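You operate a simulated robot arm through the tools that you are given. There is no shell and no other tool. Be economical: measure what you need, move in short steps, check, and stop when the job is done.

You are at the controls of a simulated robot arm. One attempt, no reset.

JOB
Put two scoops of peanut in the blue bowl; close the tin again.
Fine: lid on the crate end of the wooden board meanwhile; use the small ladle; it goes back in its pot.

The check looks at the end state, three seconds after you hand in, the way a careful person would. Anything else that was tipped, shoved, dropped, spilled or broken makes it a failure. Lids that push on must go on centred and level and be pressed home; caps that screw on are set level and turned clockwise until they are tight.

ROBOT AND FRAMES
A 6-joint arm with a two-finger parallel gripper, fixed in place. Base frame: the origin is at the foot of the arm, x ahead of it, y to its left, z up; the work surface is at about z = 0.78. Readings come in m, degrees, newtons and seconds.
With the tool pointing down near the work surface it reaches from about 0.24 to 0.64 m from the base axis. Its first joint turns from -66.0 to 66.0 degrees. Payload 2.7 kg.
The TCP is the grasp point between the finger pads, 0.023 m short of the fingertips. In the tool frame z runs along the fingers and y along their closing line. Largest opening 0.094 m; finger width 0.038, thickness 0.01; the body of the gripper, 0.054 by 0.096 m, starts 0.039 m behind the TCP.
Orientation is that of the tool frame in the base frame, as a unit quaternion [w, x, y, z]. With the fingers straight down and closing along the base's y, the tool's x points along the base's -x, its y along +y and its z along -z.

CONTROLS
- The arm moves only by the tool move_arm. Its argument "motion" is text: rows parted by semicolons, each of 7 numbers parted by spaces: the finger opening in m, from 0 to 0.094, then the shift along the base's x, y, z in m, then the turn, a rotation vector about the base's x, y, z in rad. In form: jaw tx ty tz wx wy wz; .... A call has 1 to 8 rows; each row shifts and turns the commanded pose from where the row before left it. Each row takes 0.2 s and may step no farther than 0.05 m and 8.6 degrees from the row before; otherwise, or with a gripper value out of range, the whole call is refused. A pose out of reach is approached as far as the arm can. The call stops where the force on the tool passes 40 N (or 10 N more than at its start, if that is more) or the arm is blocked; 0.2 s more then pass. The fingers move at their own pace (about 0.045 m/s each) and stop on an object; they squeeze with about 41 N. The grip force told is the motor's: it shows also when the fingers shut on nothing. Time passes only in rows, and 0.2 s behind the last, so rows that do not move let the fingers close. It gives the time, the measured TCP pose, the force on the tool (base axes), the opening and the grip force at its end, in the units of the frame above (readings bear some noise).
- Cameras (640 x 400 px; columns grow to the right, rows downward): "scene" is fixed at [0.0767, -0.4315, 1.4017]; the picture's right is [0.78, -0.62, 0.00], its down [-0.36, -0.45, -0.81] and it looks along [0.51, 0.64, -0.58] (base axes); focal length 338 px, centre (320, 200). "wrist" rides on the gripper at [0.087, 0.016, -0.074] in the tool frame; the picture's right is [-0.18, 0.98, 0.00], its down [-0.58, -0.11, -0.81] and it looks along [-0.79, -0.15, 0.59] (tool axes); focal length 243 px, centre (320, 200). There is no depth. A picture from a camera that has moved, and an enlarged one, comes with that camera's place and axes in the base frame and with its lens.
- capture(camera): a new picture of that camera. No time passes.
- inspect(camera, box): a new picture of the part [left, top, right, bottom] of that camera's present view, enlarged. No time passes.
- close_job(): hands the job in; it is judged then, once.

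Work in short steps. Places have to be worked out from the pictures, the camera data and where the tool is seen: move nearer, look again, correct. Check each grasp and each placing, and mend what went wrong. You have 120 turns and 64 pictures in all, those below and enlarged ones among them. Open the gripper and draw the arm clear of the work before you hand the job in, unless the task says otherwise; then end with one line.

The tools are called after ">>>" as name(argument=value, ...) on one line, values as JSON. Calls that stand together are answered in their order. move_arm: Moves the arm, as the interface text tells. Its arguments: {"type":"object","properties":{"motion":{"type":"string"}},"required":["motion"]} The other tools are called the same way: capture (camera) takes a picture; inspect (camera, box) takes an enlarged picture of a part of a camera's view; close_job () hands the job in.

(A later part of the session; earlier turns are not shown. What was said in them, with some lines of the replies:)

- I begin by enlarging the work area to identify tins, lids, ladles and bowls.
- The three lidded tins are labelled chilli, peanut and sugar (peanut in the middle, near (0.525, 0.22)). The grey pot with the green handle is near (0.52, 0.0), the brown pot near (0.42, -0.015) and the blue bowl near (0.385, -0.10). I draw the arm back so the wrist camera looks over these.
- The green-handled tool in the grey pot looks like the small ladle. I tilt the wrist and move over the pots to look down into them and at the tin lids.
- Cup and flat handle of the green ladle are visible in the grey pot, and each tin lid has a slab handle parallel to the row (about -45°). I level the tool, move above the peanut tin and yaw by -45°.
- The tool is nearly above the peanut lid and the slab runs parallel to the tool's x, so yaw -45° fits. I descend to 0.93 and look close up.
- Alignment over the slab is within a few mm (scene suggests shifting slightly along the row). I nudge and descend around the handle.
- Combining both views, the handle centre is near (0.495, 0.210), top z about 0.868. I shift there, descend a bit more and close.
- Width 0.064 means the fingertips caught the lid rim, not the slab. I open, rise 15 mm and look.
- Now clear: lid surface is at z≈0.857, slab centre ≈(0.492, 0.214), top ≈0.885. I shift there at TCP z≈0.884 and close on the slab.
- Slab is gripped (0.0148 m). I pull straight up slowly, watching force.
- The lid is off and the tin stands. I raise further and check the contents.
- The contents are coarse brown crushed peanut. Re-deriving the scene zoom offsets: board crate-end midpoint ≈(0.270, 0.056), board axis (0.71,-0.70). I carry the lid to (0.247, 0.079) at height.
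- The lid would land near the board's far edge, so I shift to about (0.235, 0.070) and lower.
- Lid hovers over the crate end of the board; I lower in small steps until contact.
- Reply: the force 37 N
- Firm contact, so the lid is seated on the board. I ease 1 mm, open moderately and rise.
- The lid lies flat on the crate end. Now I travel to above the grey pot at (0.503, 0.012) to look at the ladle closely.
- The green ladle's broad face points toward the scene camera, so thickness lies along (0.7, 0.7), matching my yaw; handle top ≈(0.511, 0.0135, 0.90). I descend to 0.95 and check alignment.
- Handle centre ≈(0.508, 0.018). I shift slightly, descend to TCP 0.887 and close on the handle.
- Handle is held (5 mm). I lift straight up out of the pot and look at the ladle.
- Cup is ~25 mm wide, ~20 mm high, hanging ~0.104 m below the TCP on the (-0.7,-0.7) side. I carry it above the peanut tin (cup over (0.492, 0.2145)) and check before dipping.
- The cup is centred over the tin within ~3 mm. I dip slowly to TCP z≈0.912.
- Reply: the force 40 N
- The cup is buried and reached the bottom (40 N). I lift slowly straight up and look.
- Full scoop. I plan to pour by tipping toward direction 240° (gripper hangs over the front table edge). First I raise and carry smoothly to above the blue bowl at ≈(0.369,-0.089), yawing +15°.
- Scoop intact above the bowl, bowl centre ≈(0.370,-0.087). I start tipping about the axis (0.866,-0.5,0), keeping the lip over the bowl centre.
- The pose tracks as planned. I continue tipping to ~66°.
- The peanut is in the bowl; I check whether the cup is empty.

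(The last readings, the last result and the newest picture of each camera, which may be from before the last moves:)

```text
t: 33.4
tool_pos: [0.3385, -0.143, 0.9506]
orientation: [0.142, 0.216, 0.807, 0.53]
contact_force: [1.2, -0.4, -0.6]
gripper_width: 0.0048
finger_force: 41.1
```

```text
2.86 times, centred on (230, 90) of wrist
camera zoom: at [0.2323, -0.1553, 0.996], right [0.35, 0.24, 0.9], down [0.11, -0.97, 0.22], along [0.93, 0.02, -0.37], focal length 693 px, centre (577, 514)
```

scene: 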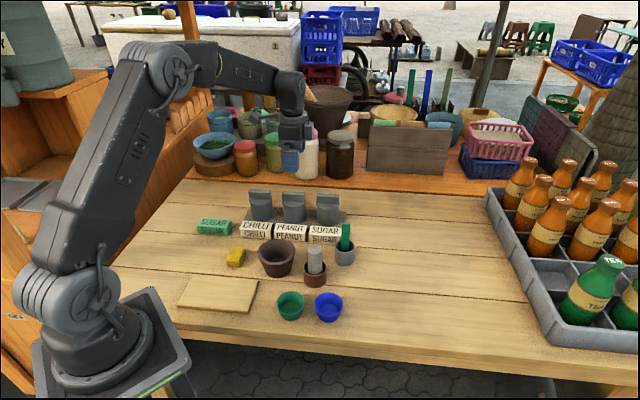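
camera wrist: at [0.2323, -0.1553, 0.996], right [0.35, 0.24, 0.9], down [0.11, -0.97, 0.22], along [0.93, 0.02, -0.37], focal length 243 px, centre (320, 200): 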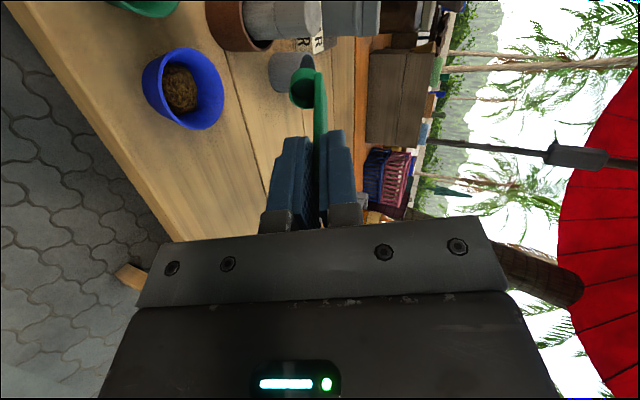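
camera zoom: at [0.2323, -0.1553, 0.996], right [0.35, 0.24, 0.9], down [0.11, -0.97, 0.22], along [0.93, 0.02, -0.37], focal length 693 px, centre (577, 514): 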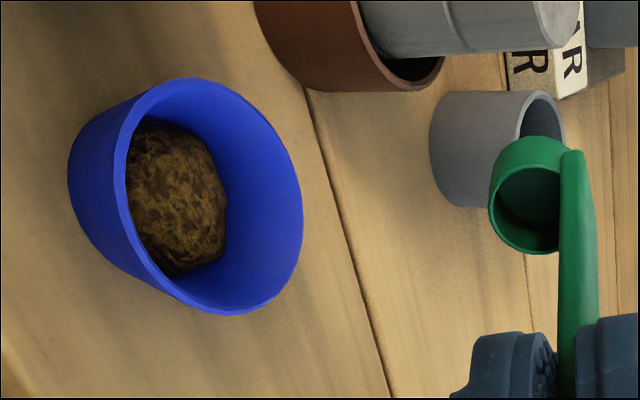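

Cup is empty with no spill. I reverse the tipping moves exactly.

>>> move_arm(motion="0.0 0.0045 0.0078 0.0089 -0.1256 0.0725 0; 0.0 0.0052 0.009 0.0076 -0.1256 0.0725 0; 0.0 0.0056 0.0098 0.006 -0.1256 0.0725 0; 0.0 0.006 0.0105 0.0043 -0.1256 0.0725 0; 0.0 0.0062 0.0108 0.0025 -0.1256 0.0725 0; 0.0 0.0064 0.0111 0.0006 -0.1256 0.0725 0; 0.0 0.004 0.007 -0.0012 -0.1256 0.0725 0; 0.0 0.0006 0.001 0.0133 -0.1256 0.0725 0")

>>> move_arm(motion="0.0 0 0 0.03 0 0 0; 0.0 0 0 0.03 0 0 0; 0.0 0.0154 0.0378 0 0 0 -0.0327; 0.0 0.0154 0.0378 0 0 0 -0.0327; 0.0 0.0154 0.0378 0 0 0 -0.0327; 0.0 0.0154 0.0378 0 0 0 -0.0327; 0.0 0.0154 0.0378 0 0 0 -0.0327; 0.0 0.0154 0.0378 0 0 0 -0.0327")

>>> move_arm(motion="0.0 0.0154 0.0378 0 0 0 -0.0327; 0.0 0.0154 0.0378 0 0 0 -0.0329; 0.0 0 0 -0.03 0 0 0; 0.0 0 0 -0.03 0 0 0; 0.0 0 0 0 0 0 0")

>>> inspect(camera="wrist", box=[200, 0, 440, 240])

```text
t: 35.2
tool_pos: [0.3757, -0.0762, 0.9924]
orientation: [0.001, 0.26, 0.966, -0.001]
contact_force: [0.3, -0.1, 0.4]
gripper_width: 0.0052
finger_force: 40.6
```

```text
t: 37.0
tool_pos: [0.4696, 0.1511, 1.0491]
orientation: [0.001, 0.354, 0.935, 0.0]
contact_force: [0.4, 0.6, -0.6]
gripper_width: 0.0051
finger_force: 41.3
```

```text
t: 38.2
tool_pos: [0.5009, 0.2241, 0.9919]
orientation: [0.0, 0.383, 0.924, -0.001]
contact_force: [0.5, -0.2, -0.7]
gripper_width: 0.0045
finger_force: 40.7
```

```text
1.67 times, centred on (320, 120) of wrist
camera zoom: at [0.4511, 0.2955, 1.067], right [0.83, 0.56, 0.0], down [0.33, -0.49, 0.81], along [0.46, -0.67, -0.59], focal length 404 px, centre (320, 333)
```

zoom: 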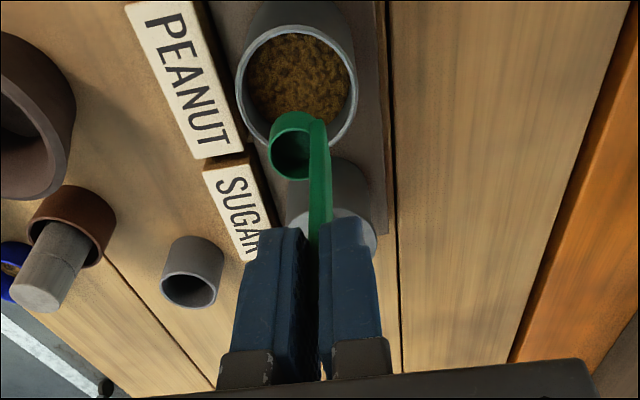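

Back over the tin. Second dip.

>>> move_arm(motion="0.0 0 0 -0.03 0 0 0; 0.0 0 0 -0.02 0 0 0; 0.0 0 0 -0.01 0 0 0; 0.0 0 0 -0.006 0 0 0; 0.0 0 0 -0.006 0 0 0; 0.0 0 0 -0.005 0 0 0")

>>> move_arm(motion="0.0 0 0 0.004 0 0 0; 0.0 0 0 0.008 0 0 0; 0.0 0 0 0.012 0 0 0; 0.0 0 0 0.018 0 0 0; 0.0 0 0 0.02 0 0 0; 0.0 0 0 0.02 0 0 0")

>>> inspect(camera="scene", box=[260, 150, 350, 240])

>>> inspect(camera="wrist", box=[200, 0, 440, 240])

```text
t: 39.6
tool_pos: [0.5007, 0.2236, 0.9172]
orientation: [0.003, 0.382, 0.924, 0.001]
contact_force: [-3.1, -0.8, 18.7]
gripper_width: 0.005
finger_force: 40.9
```

```text
t: 41.0
tool_pos: [0.4982, 0.2253, 0.9959]
orientation: [0.001, 0.382, 0.924, 0.0]
contact_force: [1.7, -0.6, 0.2]
gripper_width: 0.0049
finger_force: 41.3
```

```text
4.44 times, centred on (305, 195) of scene
camera zoom: at [0.0767, -0.4315, 1.4017], right [0.78, -0.62, 0.0], down [-0.36, -0.45, -0.81], along [0.51, 0.64, -0.58], focal length 1502 px, centre (387, 222)
```

zoom: 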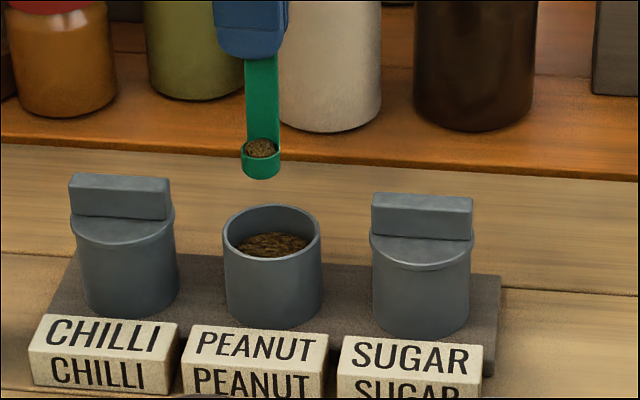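

```text
1.67 times, centred on (320, 120) of wrist
camera zoom: at [0.4489, 0.2965, 1.0711], right [0.83, 0.56, 0.0], down [0.33, -0.49, 0.81], along [0.46, -0.67, -0.59], focal length 404 px, centre (320, 333)
```

zoom: 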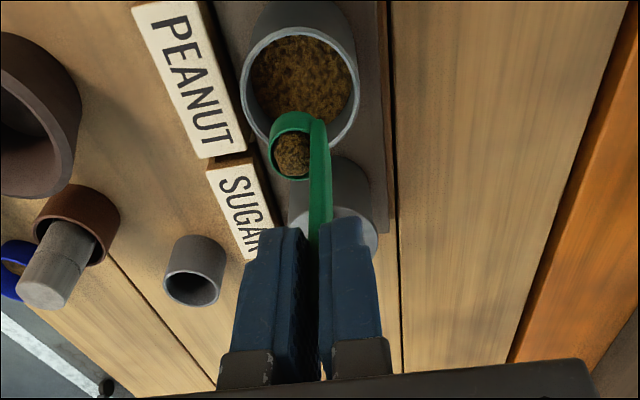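

Second full scoop. Same carry and same pour as before.

>>> move_arm(motion="0.0 0 0 0.03 0 0 0; 0.0 0 0 0.025 0 0 0; 0.0 -0.0112 -0.0275 0 0 0 0.0238; 0.0 -0.0112 -0.0275 0 0 0 0.0238; 0.0 -0.0112 -0.0275 0 0 0 0.0238; 0.0 -0.0112 -0.0275 0 0 0 0.0238; 0.0 -0.0112 -0.0275 0 0 0 0.0238; 0.0 -0.0112 -0.0275 0 0 0 0.0238")

>>> move_arm(motion="0.0 -0.0112 -0.0275 0 0 0 0.0238; 0.0 -0.0112 -0.0275 0 0 0 0.0238; 0.0 -0.0112 -0.0275 0 0 0 0.0238; 0.0 -0.0112 -0.0275 0 0 0 0.0238; 0.0 -0.0112 -0.0275 0 0 0 0.0238; 0.0 0 0 -0.03 0 0 0; 0.0 0 0 -0.03 0 0 0; 0.0 0 0 0 0 0 0")

```text
t: 42.8
tool_pos: [0.4318, 0.0597, 1.0523]
orientation: [0.0, 0.315, 0.949, 0.0]
contact_force: [0.8, -0.4, -0.2]
gripper_width: 0.0047
finger_force: 40.4
```

```text
t: 44.6
tool_pos: [0.3772, -0.0793, 0.992]
orientation: [0.001, 0.26, 0.966, 0.0]
contact_force: [0.0, 0.9, -0.6]
gripper_width: 0.0049
finger_force: 40.9
```

Pose matches the first pour, (0.377,-0.079,0.992). I repeat the tipping.

>>> move_arm(motion="0.0 -0.0006 -0.001 -0.0133 0.1256 -0.0725 0; 0.0 -0.004 -0.007 0.0012 0.1256 -0.0725 0; 0.0 -0.0064 -0.0111 -0.0006 0.1256 -0.0725 0; 0.0 -0.0062 -0.0108 -0.0025 0.1256 -0.0725 0; 0.0 -0.006 -0.0105 -0.0043 0.1256 -0.0725 0; 0.0 -0.0056 -0.0098 -0.006 0.1256 -0.0725 0; 0.0 -0.0052 -0.009 -0.0076 0.1256 -0.0725 0; 0.0 -0.0045 -0.0078 -0.0089 0.1256 -0.0725 0")

>>> inspect(camera="wrist", box=[120, 20, 340, 160])

```text
t: 46.4
tool_pos: [0.3356, -0.1447, 0.9498]
orientation: [0.143, 0.218, 0.806, 0.531]
contact_force: [0.0, 0.0, 0.1]
gripper_width: 0.0051
finger_force: 40.3
```

```text
2.86 times, centred on (230, 90) of wrist
camera zoom: at [0.231, -0.1559, 0.9939], right [0.35, 0.25, 0.9], down [0.11, -0.97, 0.22], along [0.93, 0.02, -0.37], focal length 693 px, centre (577, 514)
```

zoom: 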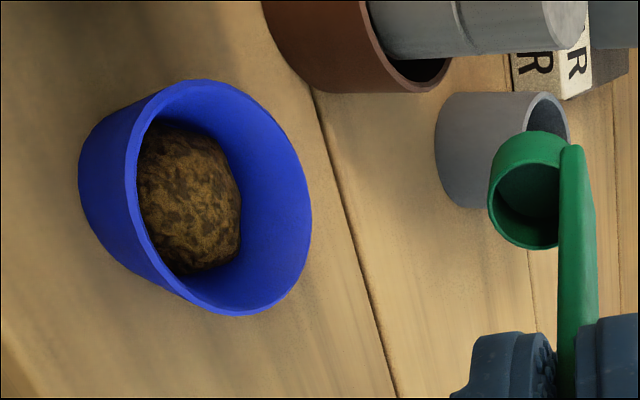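

Both scoops are in the bowl, cup empty. I level the ladle and go above its pot at (0.506, 0.017).

>>> move_arm(motion="0.0 0.0045 0.0078 0.0089 -0.1256 0.0725 0; 0.0 0.0052 0.009 0.0076 -0.1256 0.0725 0; 0.0 0.0056 0.0098 0.006 -0.1256 0.0725 0; 0.0 0.006 0.0105 0.0043 -0.1256 0.0725 0; 0.0 0.0062 0.0108 0.0025 -0.1256 0.0725 0; 0.0 0.0064 0.0111 0.0006 -0.1256 0.0725 0; 0.0 0.004 0.007 -0.0012 -0.1256 0.0725 0; 0.0 0.0006 0.001 0.0133 -0.1256 0.0725 0")

>>> move_arm(motion="0.0 0 0 0.03 0 0 0; 0.0 0 0 0.03 0 0 0; 0.0 0.0323 0.024 0 0 0 -0.0655; 0.0 0.0323 0.024 0 0 0 -0.0655; 0.0 0.0323 0.024 0 0 0 -0.0655; 0.0 0.0323 0.024 0 0 0 -0.0653; 0.0 0 0 -0.03 0 0 0; 0.0 0 0 0 0 0 0")

>>> inspect(camera="wrist", box=[200, 0, 440, 240])

```text
t: 48.2
tool_pos: [0.3762, -0.0779, 0.9917]
orientation: [0.0, 0.26, 0.966, -0.001]
contact_force: [-0.9, 0.2, -0.5]
gripper_width: 0.0047
finger_force: 40.3
```

```text
t: 50.0
tool_pos: [0.5021, 0.0156, 1.0234]
orientation: [0.0, 0.384, 0.923, 0.0]
contact_force: [-1.0, -1.2, -0.7]
gripper_width: 0.0047
finger_force: 40.8
```

```text
1.67 times, centred on (320, 120) of wrist
camera zoom: at [0.4538, 0.0878, 1.0974], right [0.83, 0.56, 0.0], down [0.33, -0.49, 0.81], along [0.45, -0.67, -0.59], focal length 404 px, centre (320, 333)
```

zoom: 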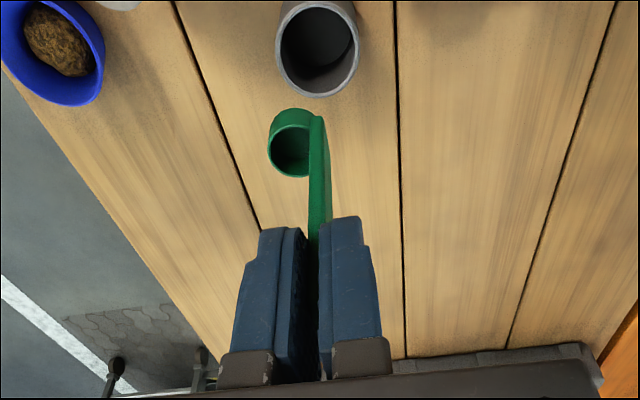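

I shift so the cup assembly is centred over the pot opening (TCP ≈(0.509, 0.021)) and lower to just above the rim.

>>> move_arm(motion="0.0 0.007 0.0055 -0.03 0 0 0; 0.0 0 0 -0.03 0 0 0; 0.0 0 0 -0.008 0 0 0; 0.0 0 0 0 0 0 0")

>>> inspect(camera="wrist", box=[200, 0, 440, 240])

>>> inspect(camera="scene", box=[300, 190, 390, 280])

```text
t: 51.0
tool_pos: [0.5116, 0.0231, 0.9541]
orientation: [0.0, 0.384, 0.923, 0.0]
contact_force: [0.8, -0.2, -0.2]
gripper_width: 0.0047
finger_force: 40.9
```

```text
1.67 times, centred on (320, 120) of wrist
camera zoom: at [0.4611, 0.0951, 1.0292], right [0.83, 0.56, 0.0], down [0.33, -0.49, 0.81], along [0.46, -0.67, -0.59], focal length 404 px, centre (320, 333)
```

zoom: 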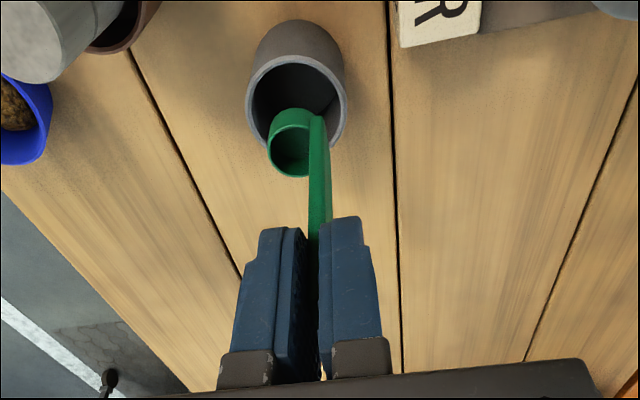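

```text
4.44 times, centred on (345, 235) of scene
camera zoom: at [0.0767, -0.4315, 1.4017], right [0.78, -0.62, 0.0], down [-0.36, -0.45, -0.81], along [0.51, 0.64, -0.58], focal length 1502 px, centre (209, 44)
```

zoom: 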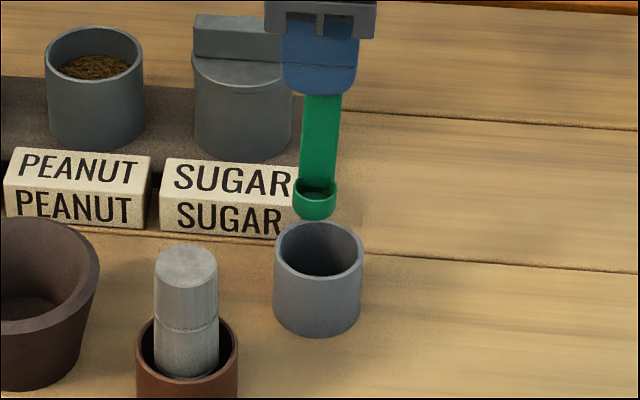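

Cup is centred over the pot mouth in both views. I lower into the pot.

>>> move_arm(motion="0.0 -0.001 0 -0.02 0 0 0; 0.0 0 0 -0.02 0 0 0; 0.0 0 0 -0.015 0 0 0; 0.0 0 0 -0.005 0 0 0; 0.0 0 0 -0.003 0 0 0")

>>> inspect(camera="wrist", box=[200, 0, 440, 240])

```text
t: 51.8
tool_pos: [0.5155, 0.0233, 0.911]
orientation: [0.009, 0.381, 0.924, 0.002]
contact_force: [-6.0, -1.5, 8.7]
gripper_width: 0.0048
finger_force: 41.6
stopped in row 4: the force on the tool passed its limit (the readings are from after the stop); the commanded pose is now the measured one
```

```text
1.67 times, centred on (320, 120) of wrist
camera zoom: at [0.4641, 0.095, 0.9854], right [0.82, 0.57, 0.01], down [0.32, -0.49, 0.81], along [0.47, -0.67, -0.58], focal length 404 px, centre (320, 333)
```

zoom: 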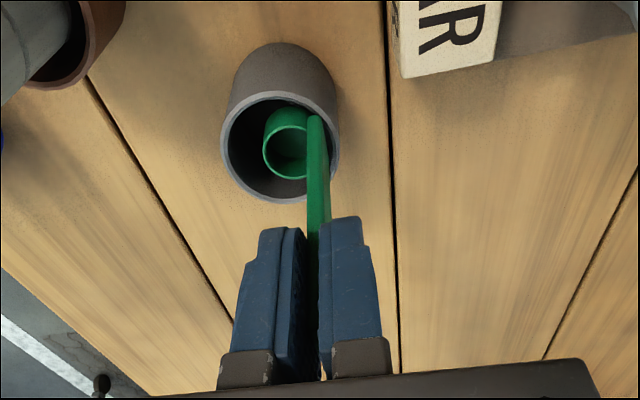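

The handle's back corner snagged the pot rim: TCP is ~8 mm too far toward +x. I lift a little, correct the 1° tilt, shift back to ≈(0.5075, 0.020), and look.

>>> move_arm(motion="0.0 0 0 0.006 0 0 0; 0.0 -0.008 -0.0035 0 0.003 0.018 -0.004; 0.0 0 0 0 0 0 0")

>>> inspect(camera="wrist", box=[200, 0, 440, 240])

```text
t: 52.6
tool_pos: [0.5073, 0.0199, 0.9157]
orientation: [0.001, 0.384, 0.923, 0.002]
contact_force: [1.6, 0.5, 0.0]
gripper_width: 0.0051
finger_force: 41.3
```

```text
1.67 times, centred on (320, 120) of wrist
camera zoom: at [0.4583, 0.0918, 0.9911], right [0.83, 0.56, 0.0], down [0.33, -0.49, 0.81], along [0.45, -0.67, -0.59], focal length 404 px, centre (320, 333)
```

zoom: 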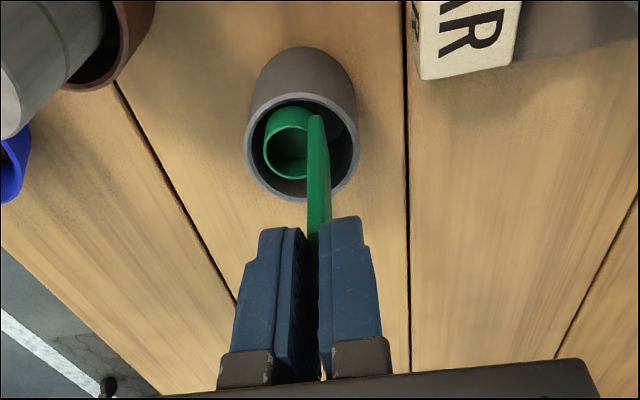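

Now it has clearance both sides. I lower the remaining ~26 mm gently.

>>> move_arm(motion="0.0 0.001 0.001 -0.01 0 0 0; 0.0 0 0 -0.01 0 0 0; 0.0 0 0 -0.005 0 0 0; 0.0 0 0 -0.002 0 0 0")

```text
t: 53.1
tool_pos: [0.5103, 0.02, 0.9107]
orientation: [0.003, 0.384, 0.923, 0.001]
contact_force: [-0.6, -1.3, 5.1]
gripper_width: 0.005
finger_force: 40.6
stopped in row 2: the force on the tool passed its limit (the readings are from after the stop); the commanded pose is now the measured one
```

Blocked again at the same height (0.911), so I look closely from both cameras before forcing anything.

>>> inspect(camera="wrist", box=[260, 40, 350, 130])

>>> inspect(camera="scene", box=[315, 210, 375, 270])

```text
4.44 times, centred on (305, 85) of wrist
camera zoom: at [0.4597, 0.0925, 0.9856], right [0.83, 0.56, 0.01], down [0.33, -0.49, 0.81], along [0.46, -0.67, -0.59], focal length 1078 px, centre (387, 711)
```

zoom: 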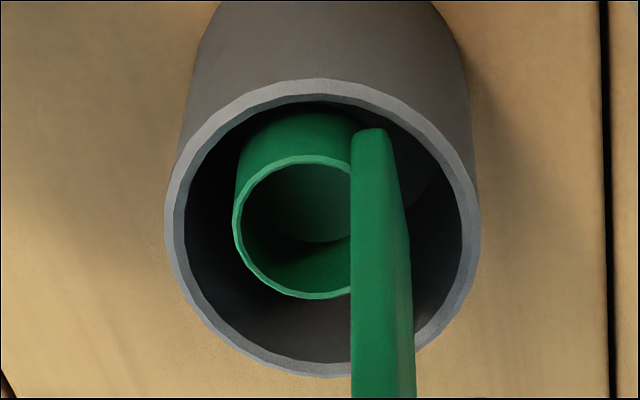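

```text
6.67 times, centred on (345, 240) of scene
camera zoom: at [0.0766, -0.4315, 1.4017], right [0.78, -0.62, 0.0], down [-0.36, -0.45, -0.81], along [0.51, 0.64, -0.58], focal length 2253 px, centre (153, -67)
```

zoom: 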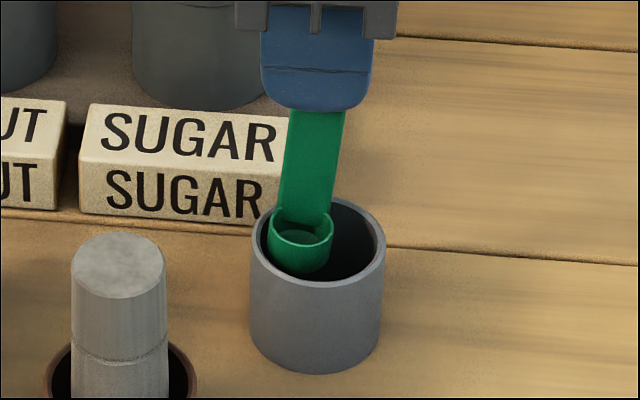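

The scene view shows the ladle has rotated ~4° in the grip, so the cup is hitting the pot's left rim. I lift above the rim and rotate the tool 0.065 rad about the closing axis to make the ladle upright.

>>> move_arm(motion="0.0 0 0 0.012 0 0 0; 0.0 0 0 0.03 0 0 0; 0.0 0 0 0 -0.046 -0.046 0; 0.0 0 0 0 0 0 0")

>>> inspect(camera="scene", box=[315, 200, 375, 260])

```text
t: 54.1
tool_pos: [0.509, 0.0212, 0.9537]
orientation: [0.033, 0.382, 0.923, -0.011]
contact_force: [0.6, 0.3, 0.5]
gripper_width: 0.0047
finger_force: 41.0
```

```text
6.67 times, centred on (345, 230) of scene
camera zoom: at [0.0767, -0.4315, 1.4017], right [0.78, -0.62, 0.0], down [-0.36, -0.45, -0.81], along [0.51, 0.64, -0.58], focal length 2253 px, centre (153, 0)
```

zoom: 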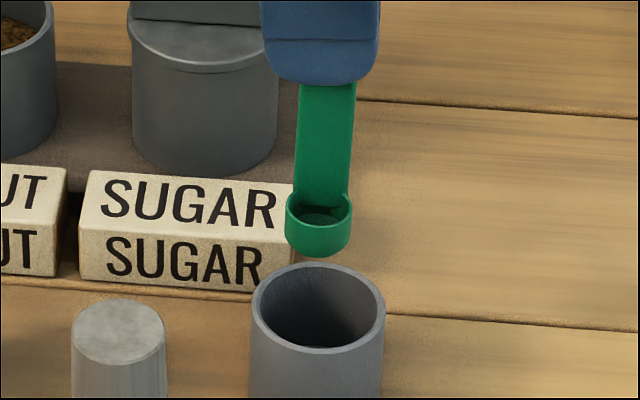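

The ladle is upright again and laterally over the pot. One wrist view to check the other direction.

>>> inspect(camera="wrist", box=[240, 20, 380, 140])

```text
3.33 times, centred on (310, 80) of wrist
camera zoom: at [0.4559, 0.0958, 1.0219], right [0.83, 0.56, 0.02], down [0.29, -0.45, 0.84], along [0.48, -0.69, -0.54], focal length 809 px, centre (353, 600)
```

zoom: 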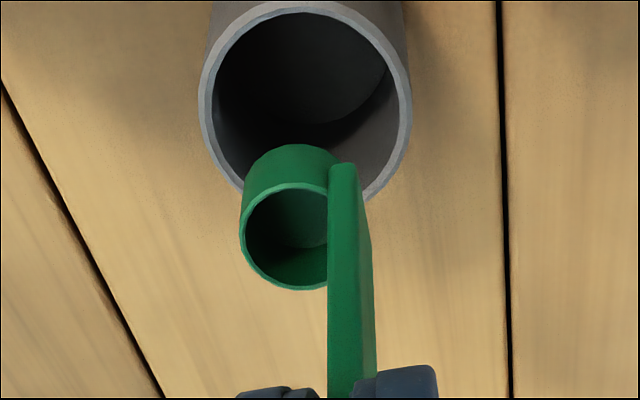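

Geometry agrees within ~3 mm. I nudge and descend again.

>>> move_arm(motion="0.0 -0.001 0.002 -0.01 0 0 0; 0.0 0 0 -0.015 0 0 0; 0.0 0 0 -0.015 0 0 0; 0.0 0 0 -0.012 0 0 0; 0.0 0 0 -0.008 0 0 0")

```text
t: 55.3
tool_pos: [0.5085, 0.0236, 0.8905]
orientation: [0.033, 0.383, 0.923, -0.011]
contact_force: [-0.5, 0.4, 0.2]
gripper_width: 0.0047
finger_force: 41.1
```

It went in freely. A few mm more until it touches the pot floor.

>>> move_arm(motion="0.0 0 0 -0.003 0 0 0; 0.0 0 0 -0.003 0 0 0; 0.0 0 0 -0.003 0 0 0")

```text
t: 56.1
tool_pos: [0.5087, 0.0227, 0.8836]
orientation: [0.032, 0.383, 0.923, -0.011]
contact_force: [-0.3, -1.1, -0.7]
gripper_width: 0.005
finger_force: 40.7
```

>>> move_arm(motion="0.0 0 0 -0.002 0 0 0; 0.0 0 0 -0.002 0 0 0")

```text
t: 56.7
tool_pos: [0.5079, 0.0226, 0.8791]
orientation: [0.033, 0.384, 0.923, -0.011]
contact_force: [0.5, -0.2, 0.9]
gripper_width: 0.0051
finger_force: 40.9
```

It's within a millimetre or two of the floor. I release, let it settle, and rise.

>>> move_arm(motion="0.02 0 0 0 0 0 0; 0.05 0 0 0 0 0 0; 0.05 0 0 0 0 0 0; 0.05 0 0 0.02 0 0 0; 0.05 0 0 0.04 0 0 0; 0.05 0 0 0.04 0 0 0; 0.05 0 0 0.04 0.046 0.046 0; 0.05 0 0 0.02 0 0 0")

>>> inspect(camera="scene", box=[240, 180, 380, 330])

```text
t: 58.5
tool_pos: [0.5074, 0.0227, 1.0369]
orientation: [0.003, 0.384, 0.923, 0.002]
contact_force: [0.2, -0.5, 0.5]
gripper_width: 0.05
finger_force: 0.2
```

```text
2.67 times, centred on (310, 255) of scene
camera zoom: at [0.0767, -0.4315, 1.4017], right [0.78, -0.62, 0.0], down [-0.36, -0.45, -0.81], along [0.51, 0.64, -0.58], focal length 901 px, centre (347, 53)
```

zoom: 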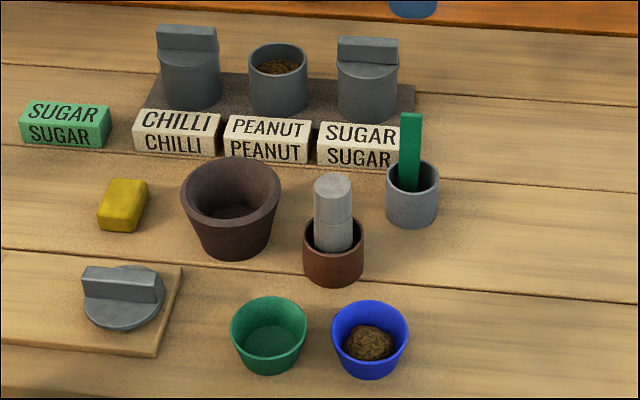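

Ladle is back in its pot, bowl is filled, nothing spilled. Now back over the lid on the board (TCP 0.233, 0.0725), correcting a small residual tilt.

>>> move_arm(motion="0.05 -0.0457 0.0083 -0.012 0 0.007 0.003; 0.05 -0.0457 0.0083 -0.012 0 0 0; 0.05 -0.0457 0.0083 -0.012 0 0 0; 0.05 -0.0457 0.0083 -0.012 0 0 0; 0.05 -0.0457 0.0083 -0.012 0 0 0; 0.05 -0.0457 0.0083 -0.012 0 0 0; 0.05 0 0 -0.03 0 0 0; 0.05 0 0 -0.03 0 0 0")

>>> inspect(camera="wrist", box=[200, 0, 440, 240])

```text
t: 60.3
tool_pos: [0.2343, 0.0721, 0.9085]
orientation: [-0.001, 0.383, 0.924, 0.0]
contact_force: [-0.4, 0.4, 0.4]
gripper_width: 0.0499
finger_force: 0.0
```

```text
1.67 times, centred on (320, 120) of wrist
camera zoom: at [0.184, 0.1429, 0.9832], right [0.82, 0.57, 0.0], down [0.33, -0.49, 0.81], along [0.46, -0.66, -0.59], focal length 404 px, centre (320, 333)
```

zoom: 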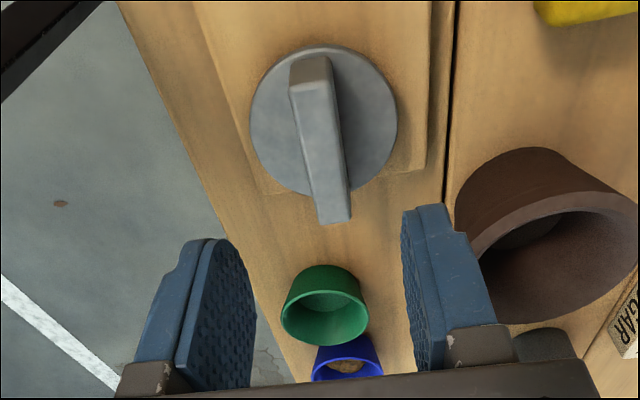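

Lid handle is between the fingers' line. I descend to 0.845 and grip.

>>> move_arm(motion="0.05 0 0 -0.03 0 0 0; 0.05 0 0 -0.022 0 0 0; 0.05 0 0 -0.0105 0 0 0; 0.0 0 0 0 0 0 0; 0.0 0 0 0 0 0 0; 0.0 0 0 0 0 0 0; 0.0 0 0 0 0 0 0")

```text
t: 61.9
tool_pos: [0.2363, 0.072, 0.8451]
orientation: [-0.001, 0.382, 0.924, 0.0]
contact_force: [1.2, 0.5, -0.5]
gripper_width: 0.0148
finger_force: 40.8
```

Gripped (0.0148). I lift and carry it to above the peanut tin.

>>> move_arm(motion="0.0 0 0 0.03 0 0 0; 0.0 0 0 0.045 0 0 0; 0.0 0 0 0.045 0 0 0; 0.0 0 0 0.03 0 0 0; 0.0 0.0425 0.0237 0 0 0 0; 0.0 0.0425 0.0237 0 0 0 0; 0.0 0.0425 0.0237 0 0 0 0; 0.0 0.0425 0.0237 0 0 0 0")

>>> move_arm(motion="0.0 0.0425 0.0237 0 0 0 0; 0.0 0.0425 0.0237 0 0 0 0; 0.0 0 0 -0.04 0 0 0; 0.0 0 0 -0.03 0 0 0; 0.0 0 0 0 0 0 0")

>>> inspect(camera="scene", box=[260, 160, 340, 230])

>>> inspect(camera="wrist", box=[200, 0, 440, 240])

```text
t: 63.7
tool_pos: [0.4052, 0.1698, 0.9962]
orientation: [-0.001, 0.382, 0.924, 0.0]
contact_force: [0.1, 1.2, -0.9]
gripper_width: 0.0144
finger_force: 41.0
```

```text
t: 64.9
tool_pos: [0.4881, 0.2144, 0.9234]
orientation: [-0.001, 0.382, 0.924, 0.0]
contact_force: [1.0, 0.3, -0.7]
gripper_width: 0.0148
finger_force: 40.8
```

```text
5.71 times, centred on (300, 195) of scene
camera zoom: at [0.0767, -0.4315, 1.4017], right [0.78, -0.62, 0.0], down [-0.36, -0.45, -0.81], along [0.51, 0.64, -0.58], focal length 1931 px, centre (434, 229)
```

zoom: 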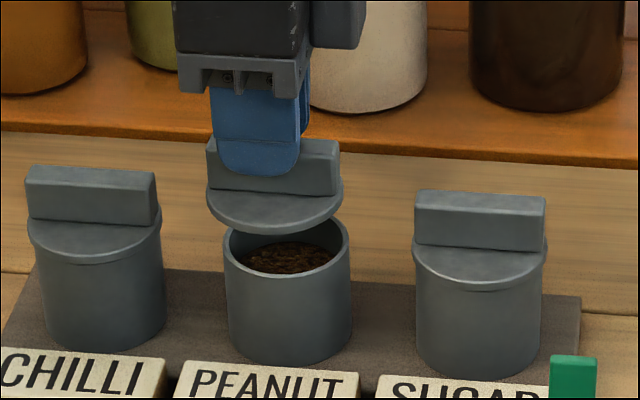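

```text
1.67 times, centred on (320, 120) of wrist
camera zoom: at [0.4383, 0.2863, 0.9987], right [0.82, 0.57, 0.0], down [0.33, -0.49, 0.81], along [0.46, -0.66, -0.59], focal length 404 px, centre (320, 333)
```

zoom: 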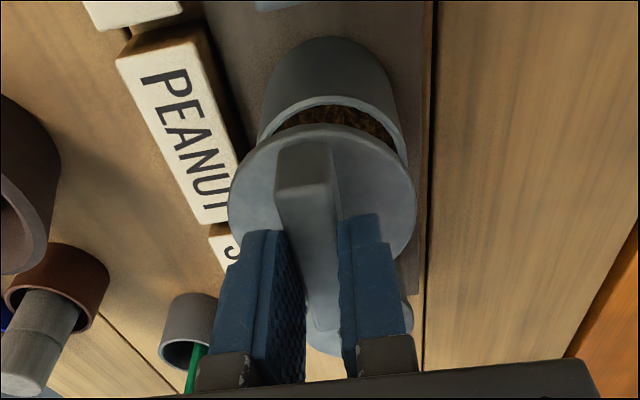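

Lid needs about (+5,-1) mm to be concentric. I shift and lower to ~8 mm above seating, then recheck.

>>> move_arm(motion="0.0 0.005 -0.0013 0 0 0 0; 0.0 0 0 -0.015 0 0 0; 0.0 0 0 -0.012 0 0 0; 0.0 0 0 0 0 0 0")

>>> inspect(camera="scene", box=[270, 170, 330, 230])

```text
t: 65.9
tool_pos: [0.4943, 0.2145, 0.8984]
orientation: [-0.001, 0.383, 0.924, 0.0]
contact_force: [-2.5, -0.1, 2.0]
gripper_width: 0.0148
finger_force: 41.0
```

```text
6.67 times, centred on (300, 200) of scene
camera zoom: at [0.0766, -0.4315, 1.4017], right [0.78, -0.62, 0.0], down [-0.36, -0.45, -0.81], along [0.51, 0.64, -0.58], focal length 2253 px, centre (453, 200)
```

zoom: 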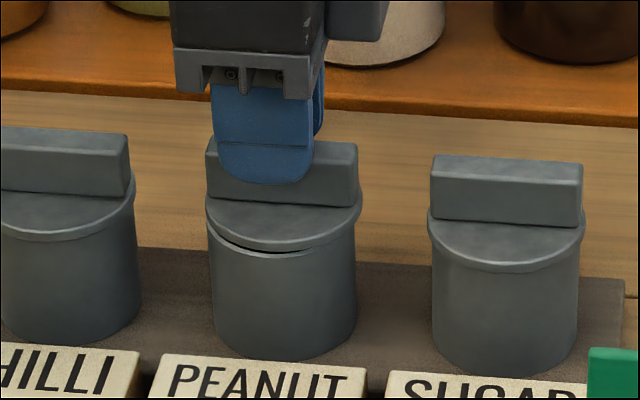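

Lid looks concentric (lid 284 vs tin 283 px). I lower in small steps watching the force.

>>> move_arm(motion="0.0 0 0 -0.003 0 0 0; 0.0 0 0 -0.003 0 0 0; 0.0 0 0 0 0 0 0")

```text
t: 66.5
tool_pos: [0.4945, 0.2145, 0.8979]
orientation: [-0.001, 0.382, 0.924, 0.001]
contact_force: [-8.5, -1.1, 8.2]
gripper_width: 0.0149
finger_force: 40.8
stopped in row 2: the force on the tool passed its limit (the readings are from after the stop); the commanded pose is now the measured one
```

Plug edge rests on the rim with a push toward -x. I lift 3 mm, shift 3 mm in -x, and try again.

>>> move_arm(motion="0.0 0 0 0.004 0 0 0; 0.0 -0.003 0 0 0 0 0; 0.0 0 0 -0.004 0 0 0; 0.0 0 0 -0.002 0 0 0; 0.0 0 0 -0.002 0 0 0")

```text
t: 67.7
tool_pos: [0.4919, 0.2153, 0.8964]
orientation: [0.0, 0.382, 0.924, 0.002]
contact_force: [-13.5, -1.0, 23.8]
gripper_width: 0.0146
finger_force: 41.0
```

Still pushing toward -x (13 N). I repeat with another 3 mm.

>>> move_arm(motion="0.0 0 0 0.006 0 0 0; 0.0 -0.003 0 0 0 0 0; 0.0 0 0 -0.004 0 0 0; 0.0 0 0 -0.002 0 0 0; 0.0 0 0 -0.002 0 0 0")

>>> inspect(camera="wrist", box=[200, 0, 440, 240])

```text
t: 68.8
tool_pos: [0.4917, 0.215, 0.8947]
orientation: [0.005, 0.382, 0.924, 0.005]
contact_force: [10.6, -8.4, 32.8]
gripper_width: 0.0147
finger_force: 41.2
```

```text
1.67 times, centred on (320, 120) of wrist
camera zoom: at [0.4411, 0.2858, 0.9704], right [0.82, 0.57, 0.01], down [0.32, -0.49, 0.81], along [0.46, -0.66, -0.59], focal length 404 px, centre (320, 333)
```

zoom: 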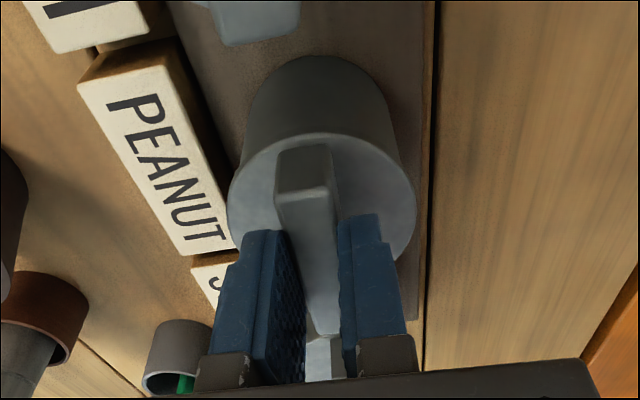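

Now the reaction has reversed (+x,-y): the plug is engaged in the mouth. I relieve the lateral offset and press down.

>>> move_arm(motion="0.0 0.0015 -0.0012 0.001 0 0 0; 0.0 0.0005 -0.0005 -0.002 0 0 0; 0.0 0 0 -0.002 0 0 0; 0.0 0 0 -0.002 0 0 0")

```text
t: 69.8
tool_pos: [0.4926, 0.2144, 0.8904]
orientation: [0.002, 0.382, 0.924, 0.004]
contact_force: [-6.8, 7.6, 34.3]
gripper_width: 0.0146
finger_force: 40.7
```

It is sliding in (0.8904). I trim laterally and keep pressing.

>>> move_arm(motion="0.0 -0.0008 0.0008 -0.001 0 0 0; 0.0 0 0 -0.002 0 0 0; 0.0 0 0 -0.002 0 0 0; 0.0 0 0 -0.002 0 0 0")

```text
t: 70.8
tool_pos: [0.4934, 0.214, 0.8881]
orientation: [0.005, 0.383, 0.924, 0.004]
contact_force: [-5.5, -2.4, 6.6]
gripper_width: 0.0145
finger_force: 40.7
stopped in row 4: the force on the tool passed its limit (the readings are from after the stop); the commanded pose is now the measured one
```

Nearly home (0.888). I correct the ~0.7° tilt picked up and press again.

>>> move_arm(motion="0.0 -0.0005 0 0 -0.0036 0.012 0; 0.0 0 0 -0.002 0 0 0; 0.0 0 0 -0.002 0 0 0; 0.0 0 0 -0.002 0 0 0; 0.0 0 0 0 0 0 0")

>>> inspect(camera="scene", box=[270, 170, 350, 230])

```text
t: 71.7
tool_pos: [0.4933, 0.2151, 0.887]
orientation: [0.001, 0.383, 0.924, 0.003]
contact_force: [-8.8, -2.8, 8.7]
gripper_width: 0.0147
finger_force: 41.3
stopped in row 4: the force on the tool passed its limit (the readings are from after the stop); the commanded pose is now the measured one
```

```text
6.67 times, centred on (310, 200) of scene
camera zoom: at [0.0764, -0.4316, 1.4017], right [0.78, -0.62, 0.0], down [-0.36, -0.45, -0.81], along [0.51, 0.64, -0.58], focal length 2253 px, centre (387, 200)
```

zoom: 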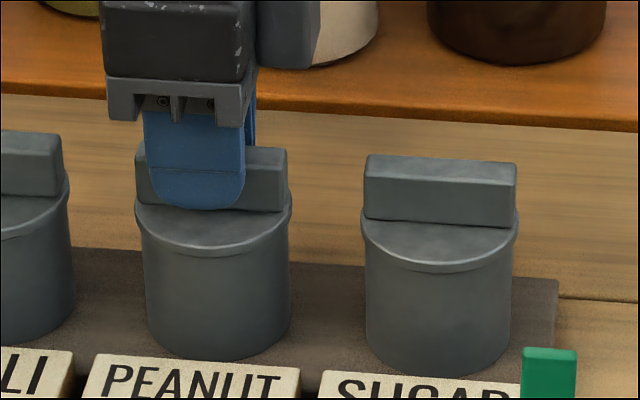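

Lid appears nearly home. I trim laterally and press in finer steps to build force gradually.

>>> move_arm(motion="0.0 -0.0012 -0.0003 0 0 0.003 0; 0.0 0 0 -0.001 0 0 0; 0.0 0 0 -0.001 0 0 0; 0.0 0 0 -0.001 0 0 0; 0.0 0 0 0 0 0 0")

```text
t: 72.8
tool_pos: [0.4936, 0.2144, 0.8865]
orientation: [0.001, 0.382, 0.924, 0.003]
contact_force: [-8.8, -3.0, 8.7]
gripper_width: 0.0145
finger_force: 41.5
stopped in row 5: the force on the tool passed its limit (the readings are from after the stop); the commanded pose is now the measured one
```

Force rises with no more travel, which suggests it is home. I release, rise, and will press centrally on the handle top with closed fingers to be sure.

>>> move_arm(motion="0.0 0 0 0.0015 0 0 0; 0.05 0 0 0 0 0 0; 0.05 0 0 0 0 0 0; 0.05 0 0 0.02 0 0 0; 0.05 0 0 0.03 0 0 0; 0.0 -0.002 0.001 0.01 0 0 -0.004; 0.0 0 0 0 0 0 0; 0.0 0 0 0 0 0 0")

>>> move_arm(motion="0.0 0 0 0 0 0 0; 0.0 0 0 -0.015 0 0 0; 0.0 0 0 -0.01 0 0 0; 0.0 0 0 -0.004 0 0 0; 0.0 0 0 -0.003 0 0 0; 0.0 0 0 -0.003 0 0 0; 0.0 0 0 -0.003 0 0 0")

```text
t: 74.7
tool_pos: [0.4904, 0.2165, 0.9477]
orientation: [0.001, 0.385, 0.923, 0.003]
contact_force: [-0.4, 0.8, -0.4]
gripper_width: 0.0
finger_force: 22.0
```

```text
t: 76.2
tool_pos: [0.4902, 0.215, 0.911]
orientation: [0.001, 0.384, 0.923, 0.003]
contact_force: [-0.3, 0.7, 0.4]
gripper_width: 0.0
finger_force: 40.8
```

No contact yet at 0.911; I go on down in 2 mm steps.

>>> move_arm(motion="0.0 0 0 -0.002 0 0 0; 0.0 0 0 -0.002 0 0 0; 0.0 0 0 -0.002 0 0 0; 0.0 0 0 -0.002 0 0 0")

```text
t: 77.2
tool_pos: [0.4904, 0.2154, 0.9034]
orientation: [0.002, 0.384, 0.923, 0.004]
contact_force: [-9.6, 0.8, 19.4]
gripper_width: 0.0
finger_force: 41.1
```

Contact at the handle top (19 N at 0.9034). I press further.

>>> move_arm(motion="0.0 0 0 -0.001 0 0 0; 0.0 0 0 -0.001 0 0 0; 0.0 0 0 -0.001 0 0 0; 0.0 0 0 0 0 0 0")

```text
t: 77.9
tool_pos: [0.4931, 0.2146, 0.9058]
orientation: [0.004, 0.383, 0.924, 0.005]
contact_force: [-3.4, -0.3, 6.0]
gripper_width: 0.0001
finger_force: 41.3
stopped in row 3: the force on the tool passed its limit (the readings are from after the stop); the commanded pose is now the measured one
```

I rise clear and use the last picture on the three tins to compare lid seating.

>>> move_arm(motion="0.0 0 0 0.03 0 0 0; 0.0 0 0 0.045 0 0 0; 0.0 0 0 0.045 0 0 0; 0.0 0 0 0.045 0 0 0")

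>>> inspect(camera="scene", box=[240, 180, 350, 240])

```text
t: 78.9
tool_pos: [0.4908, 0.2116, 1.0703]
orientation: [0.002, 0.384, 0.923, 0.005]
contact_force: [0.6, 0.3, -0.9]
gripper_width: 0.0
finger_force: 41.0
```

```text
5.82 times, centred on (295, 210) of scene
camera zoom: at [0.0767, -0.4315, 1.4017], right [0.78, -0.62, 0.0], down [-0.36, -0.45, -0.81], along [0.51, 0.64, -0.58], focal length 1966 px, centre (466, 142)
```

zoom: 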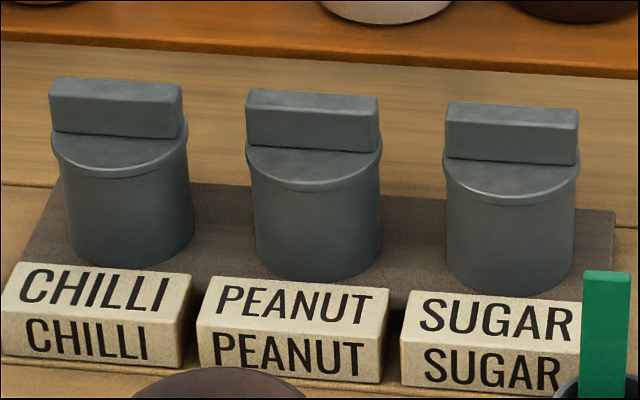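

The peanut lid sits as the neighbours' do: level, and handle-top-to-base 189 px against 188 and 191. I open the gripper and draw clear.

>>> move_arm(motion="0.094 0 0 0.03 0 0 0; 0.094 -0.02 -0.02 0.03 0 0 0; 0.094 -0.02 -0.04 0.01 0 0 0; 0.094 -0.02 -0.04 0.01 0 0 0; 0.094 0 -0.04 0 0 0 0; 0.094 0 -0.04 0 0 0 0")

>>> close_job()

```text
t: 80.3
tool_pos: [0.4341, 0.0352, 1.1487]
orientation: [0.003, 0.384, 0.923, 0.004]
contact_force: [0.3, 0.2, 0.7]
gripper_width: 0.0943
finger_force: 0.1
```

```text
The job is handed in.
```

I put two scoops of peanut in the blue bowl, pressed the tin's lid back on level, returned the small ladle to its pot, and saw no spills in the pictures.
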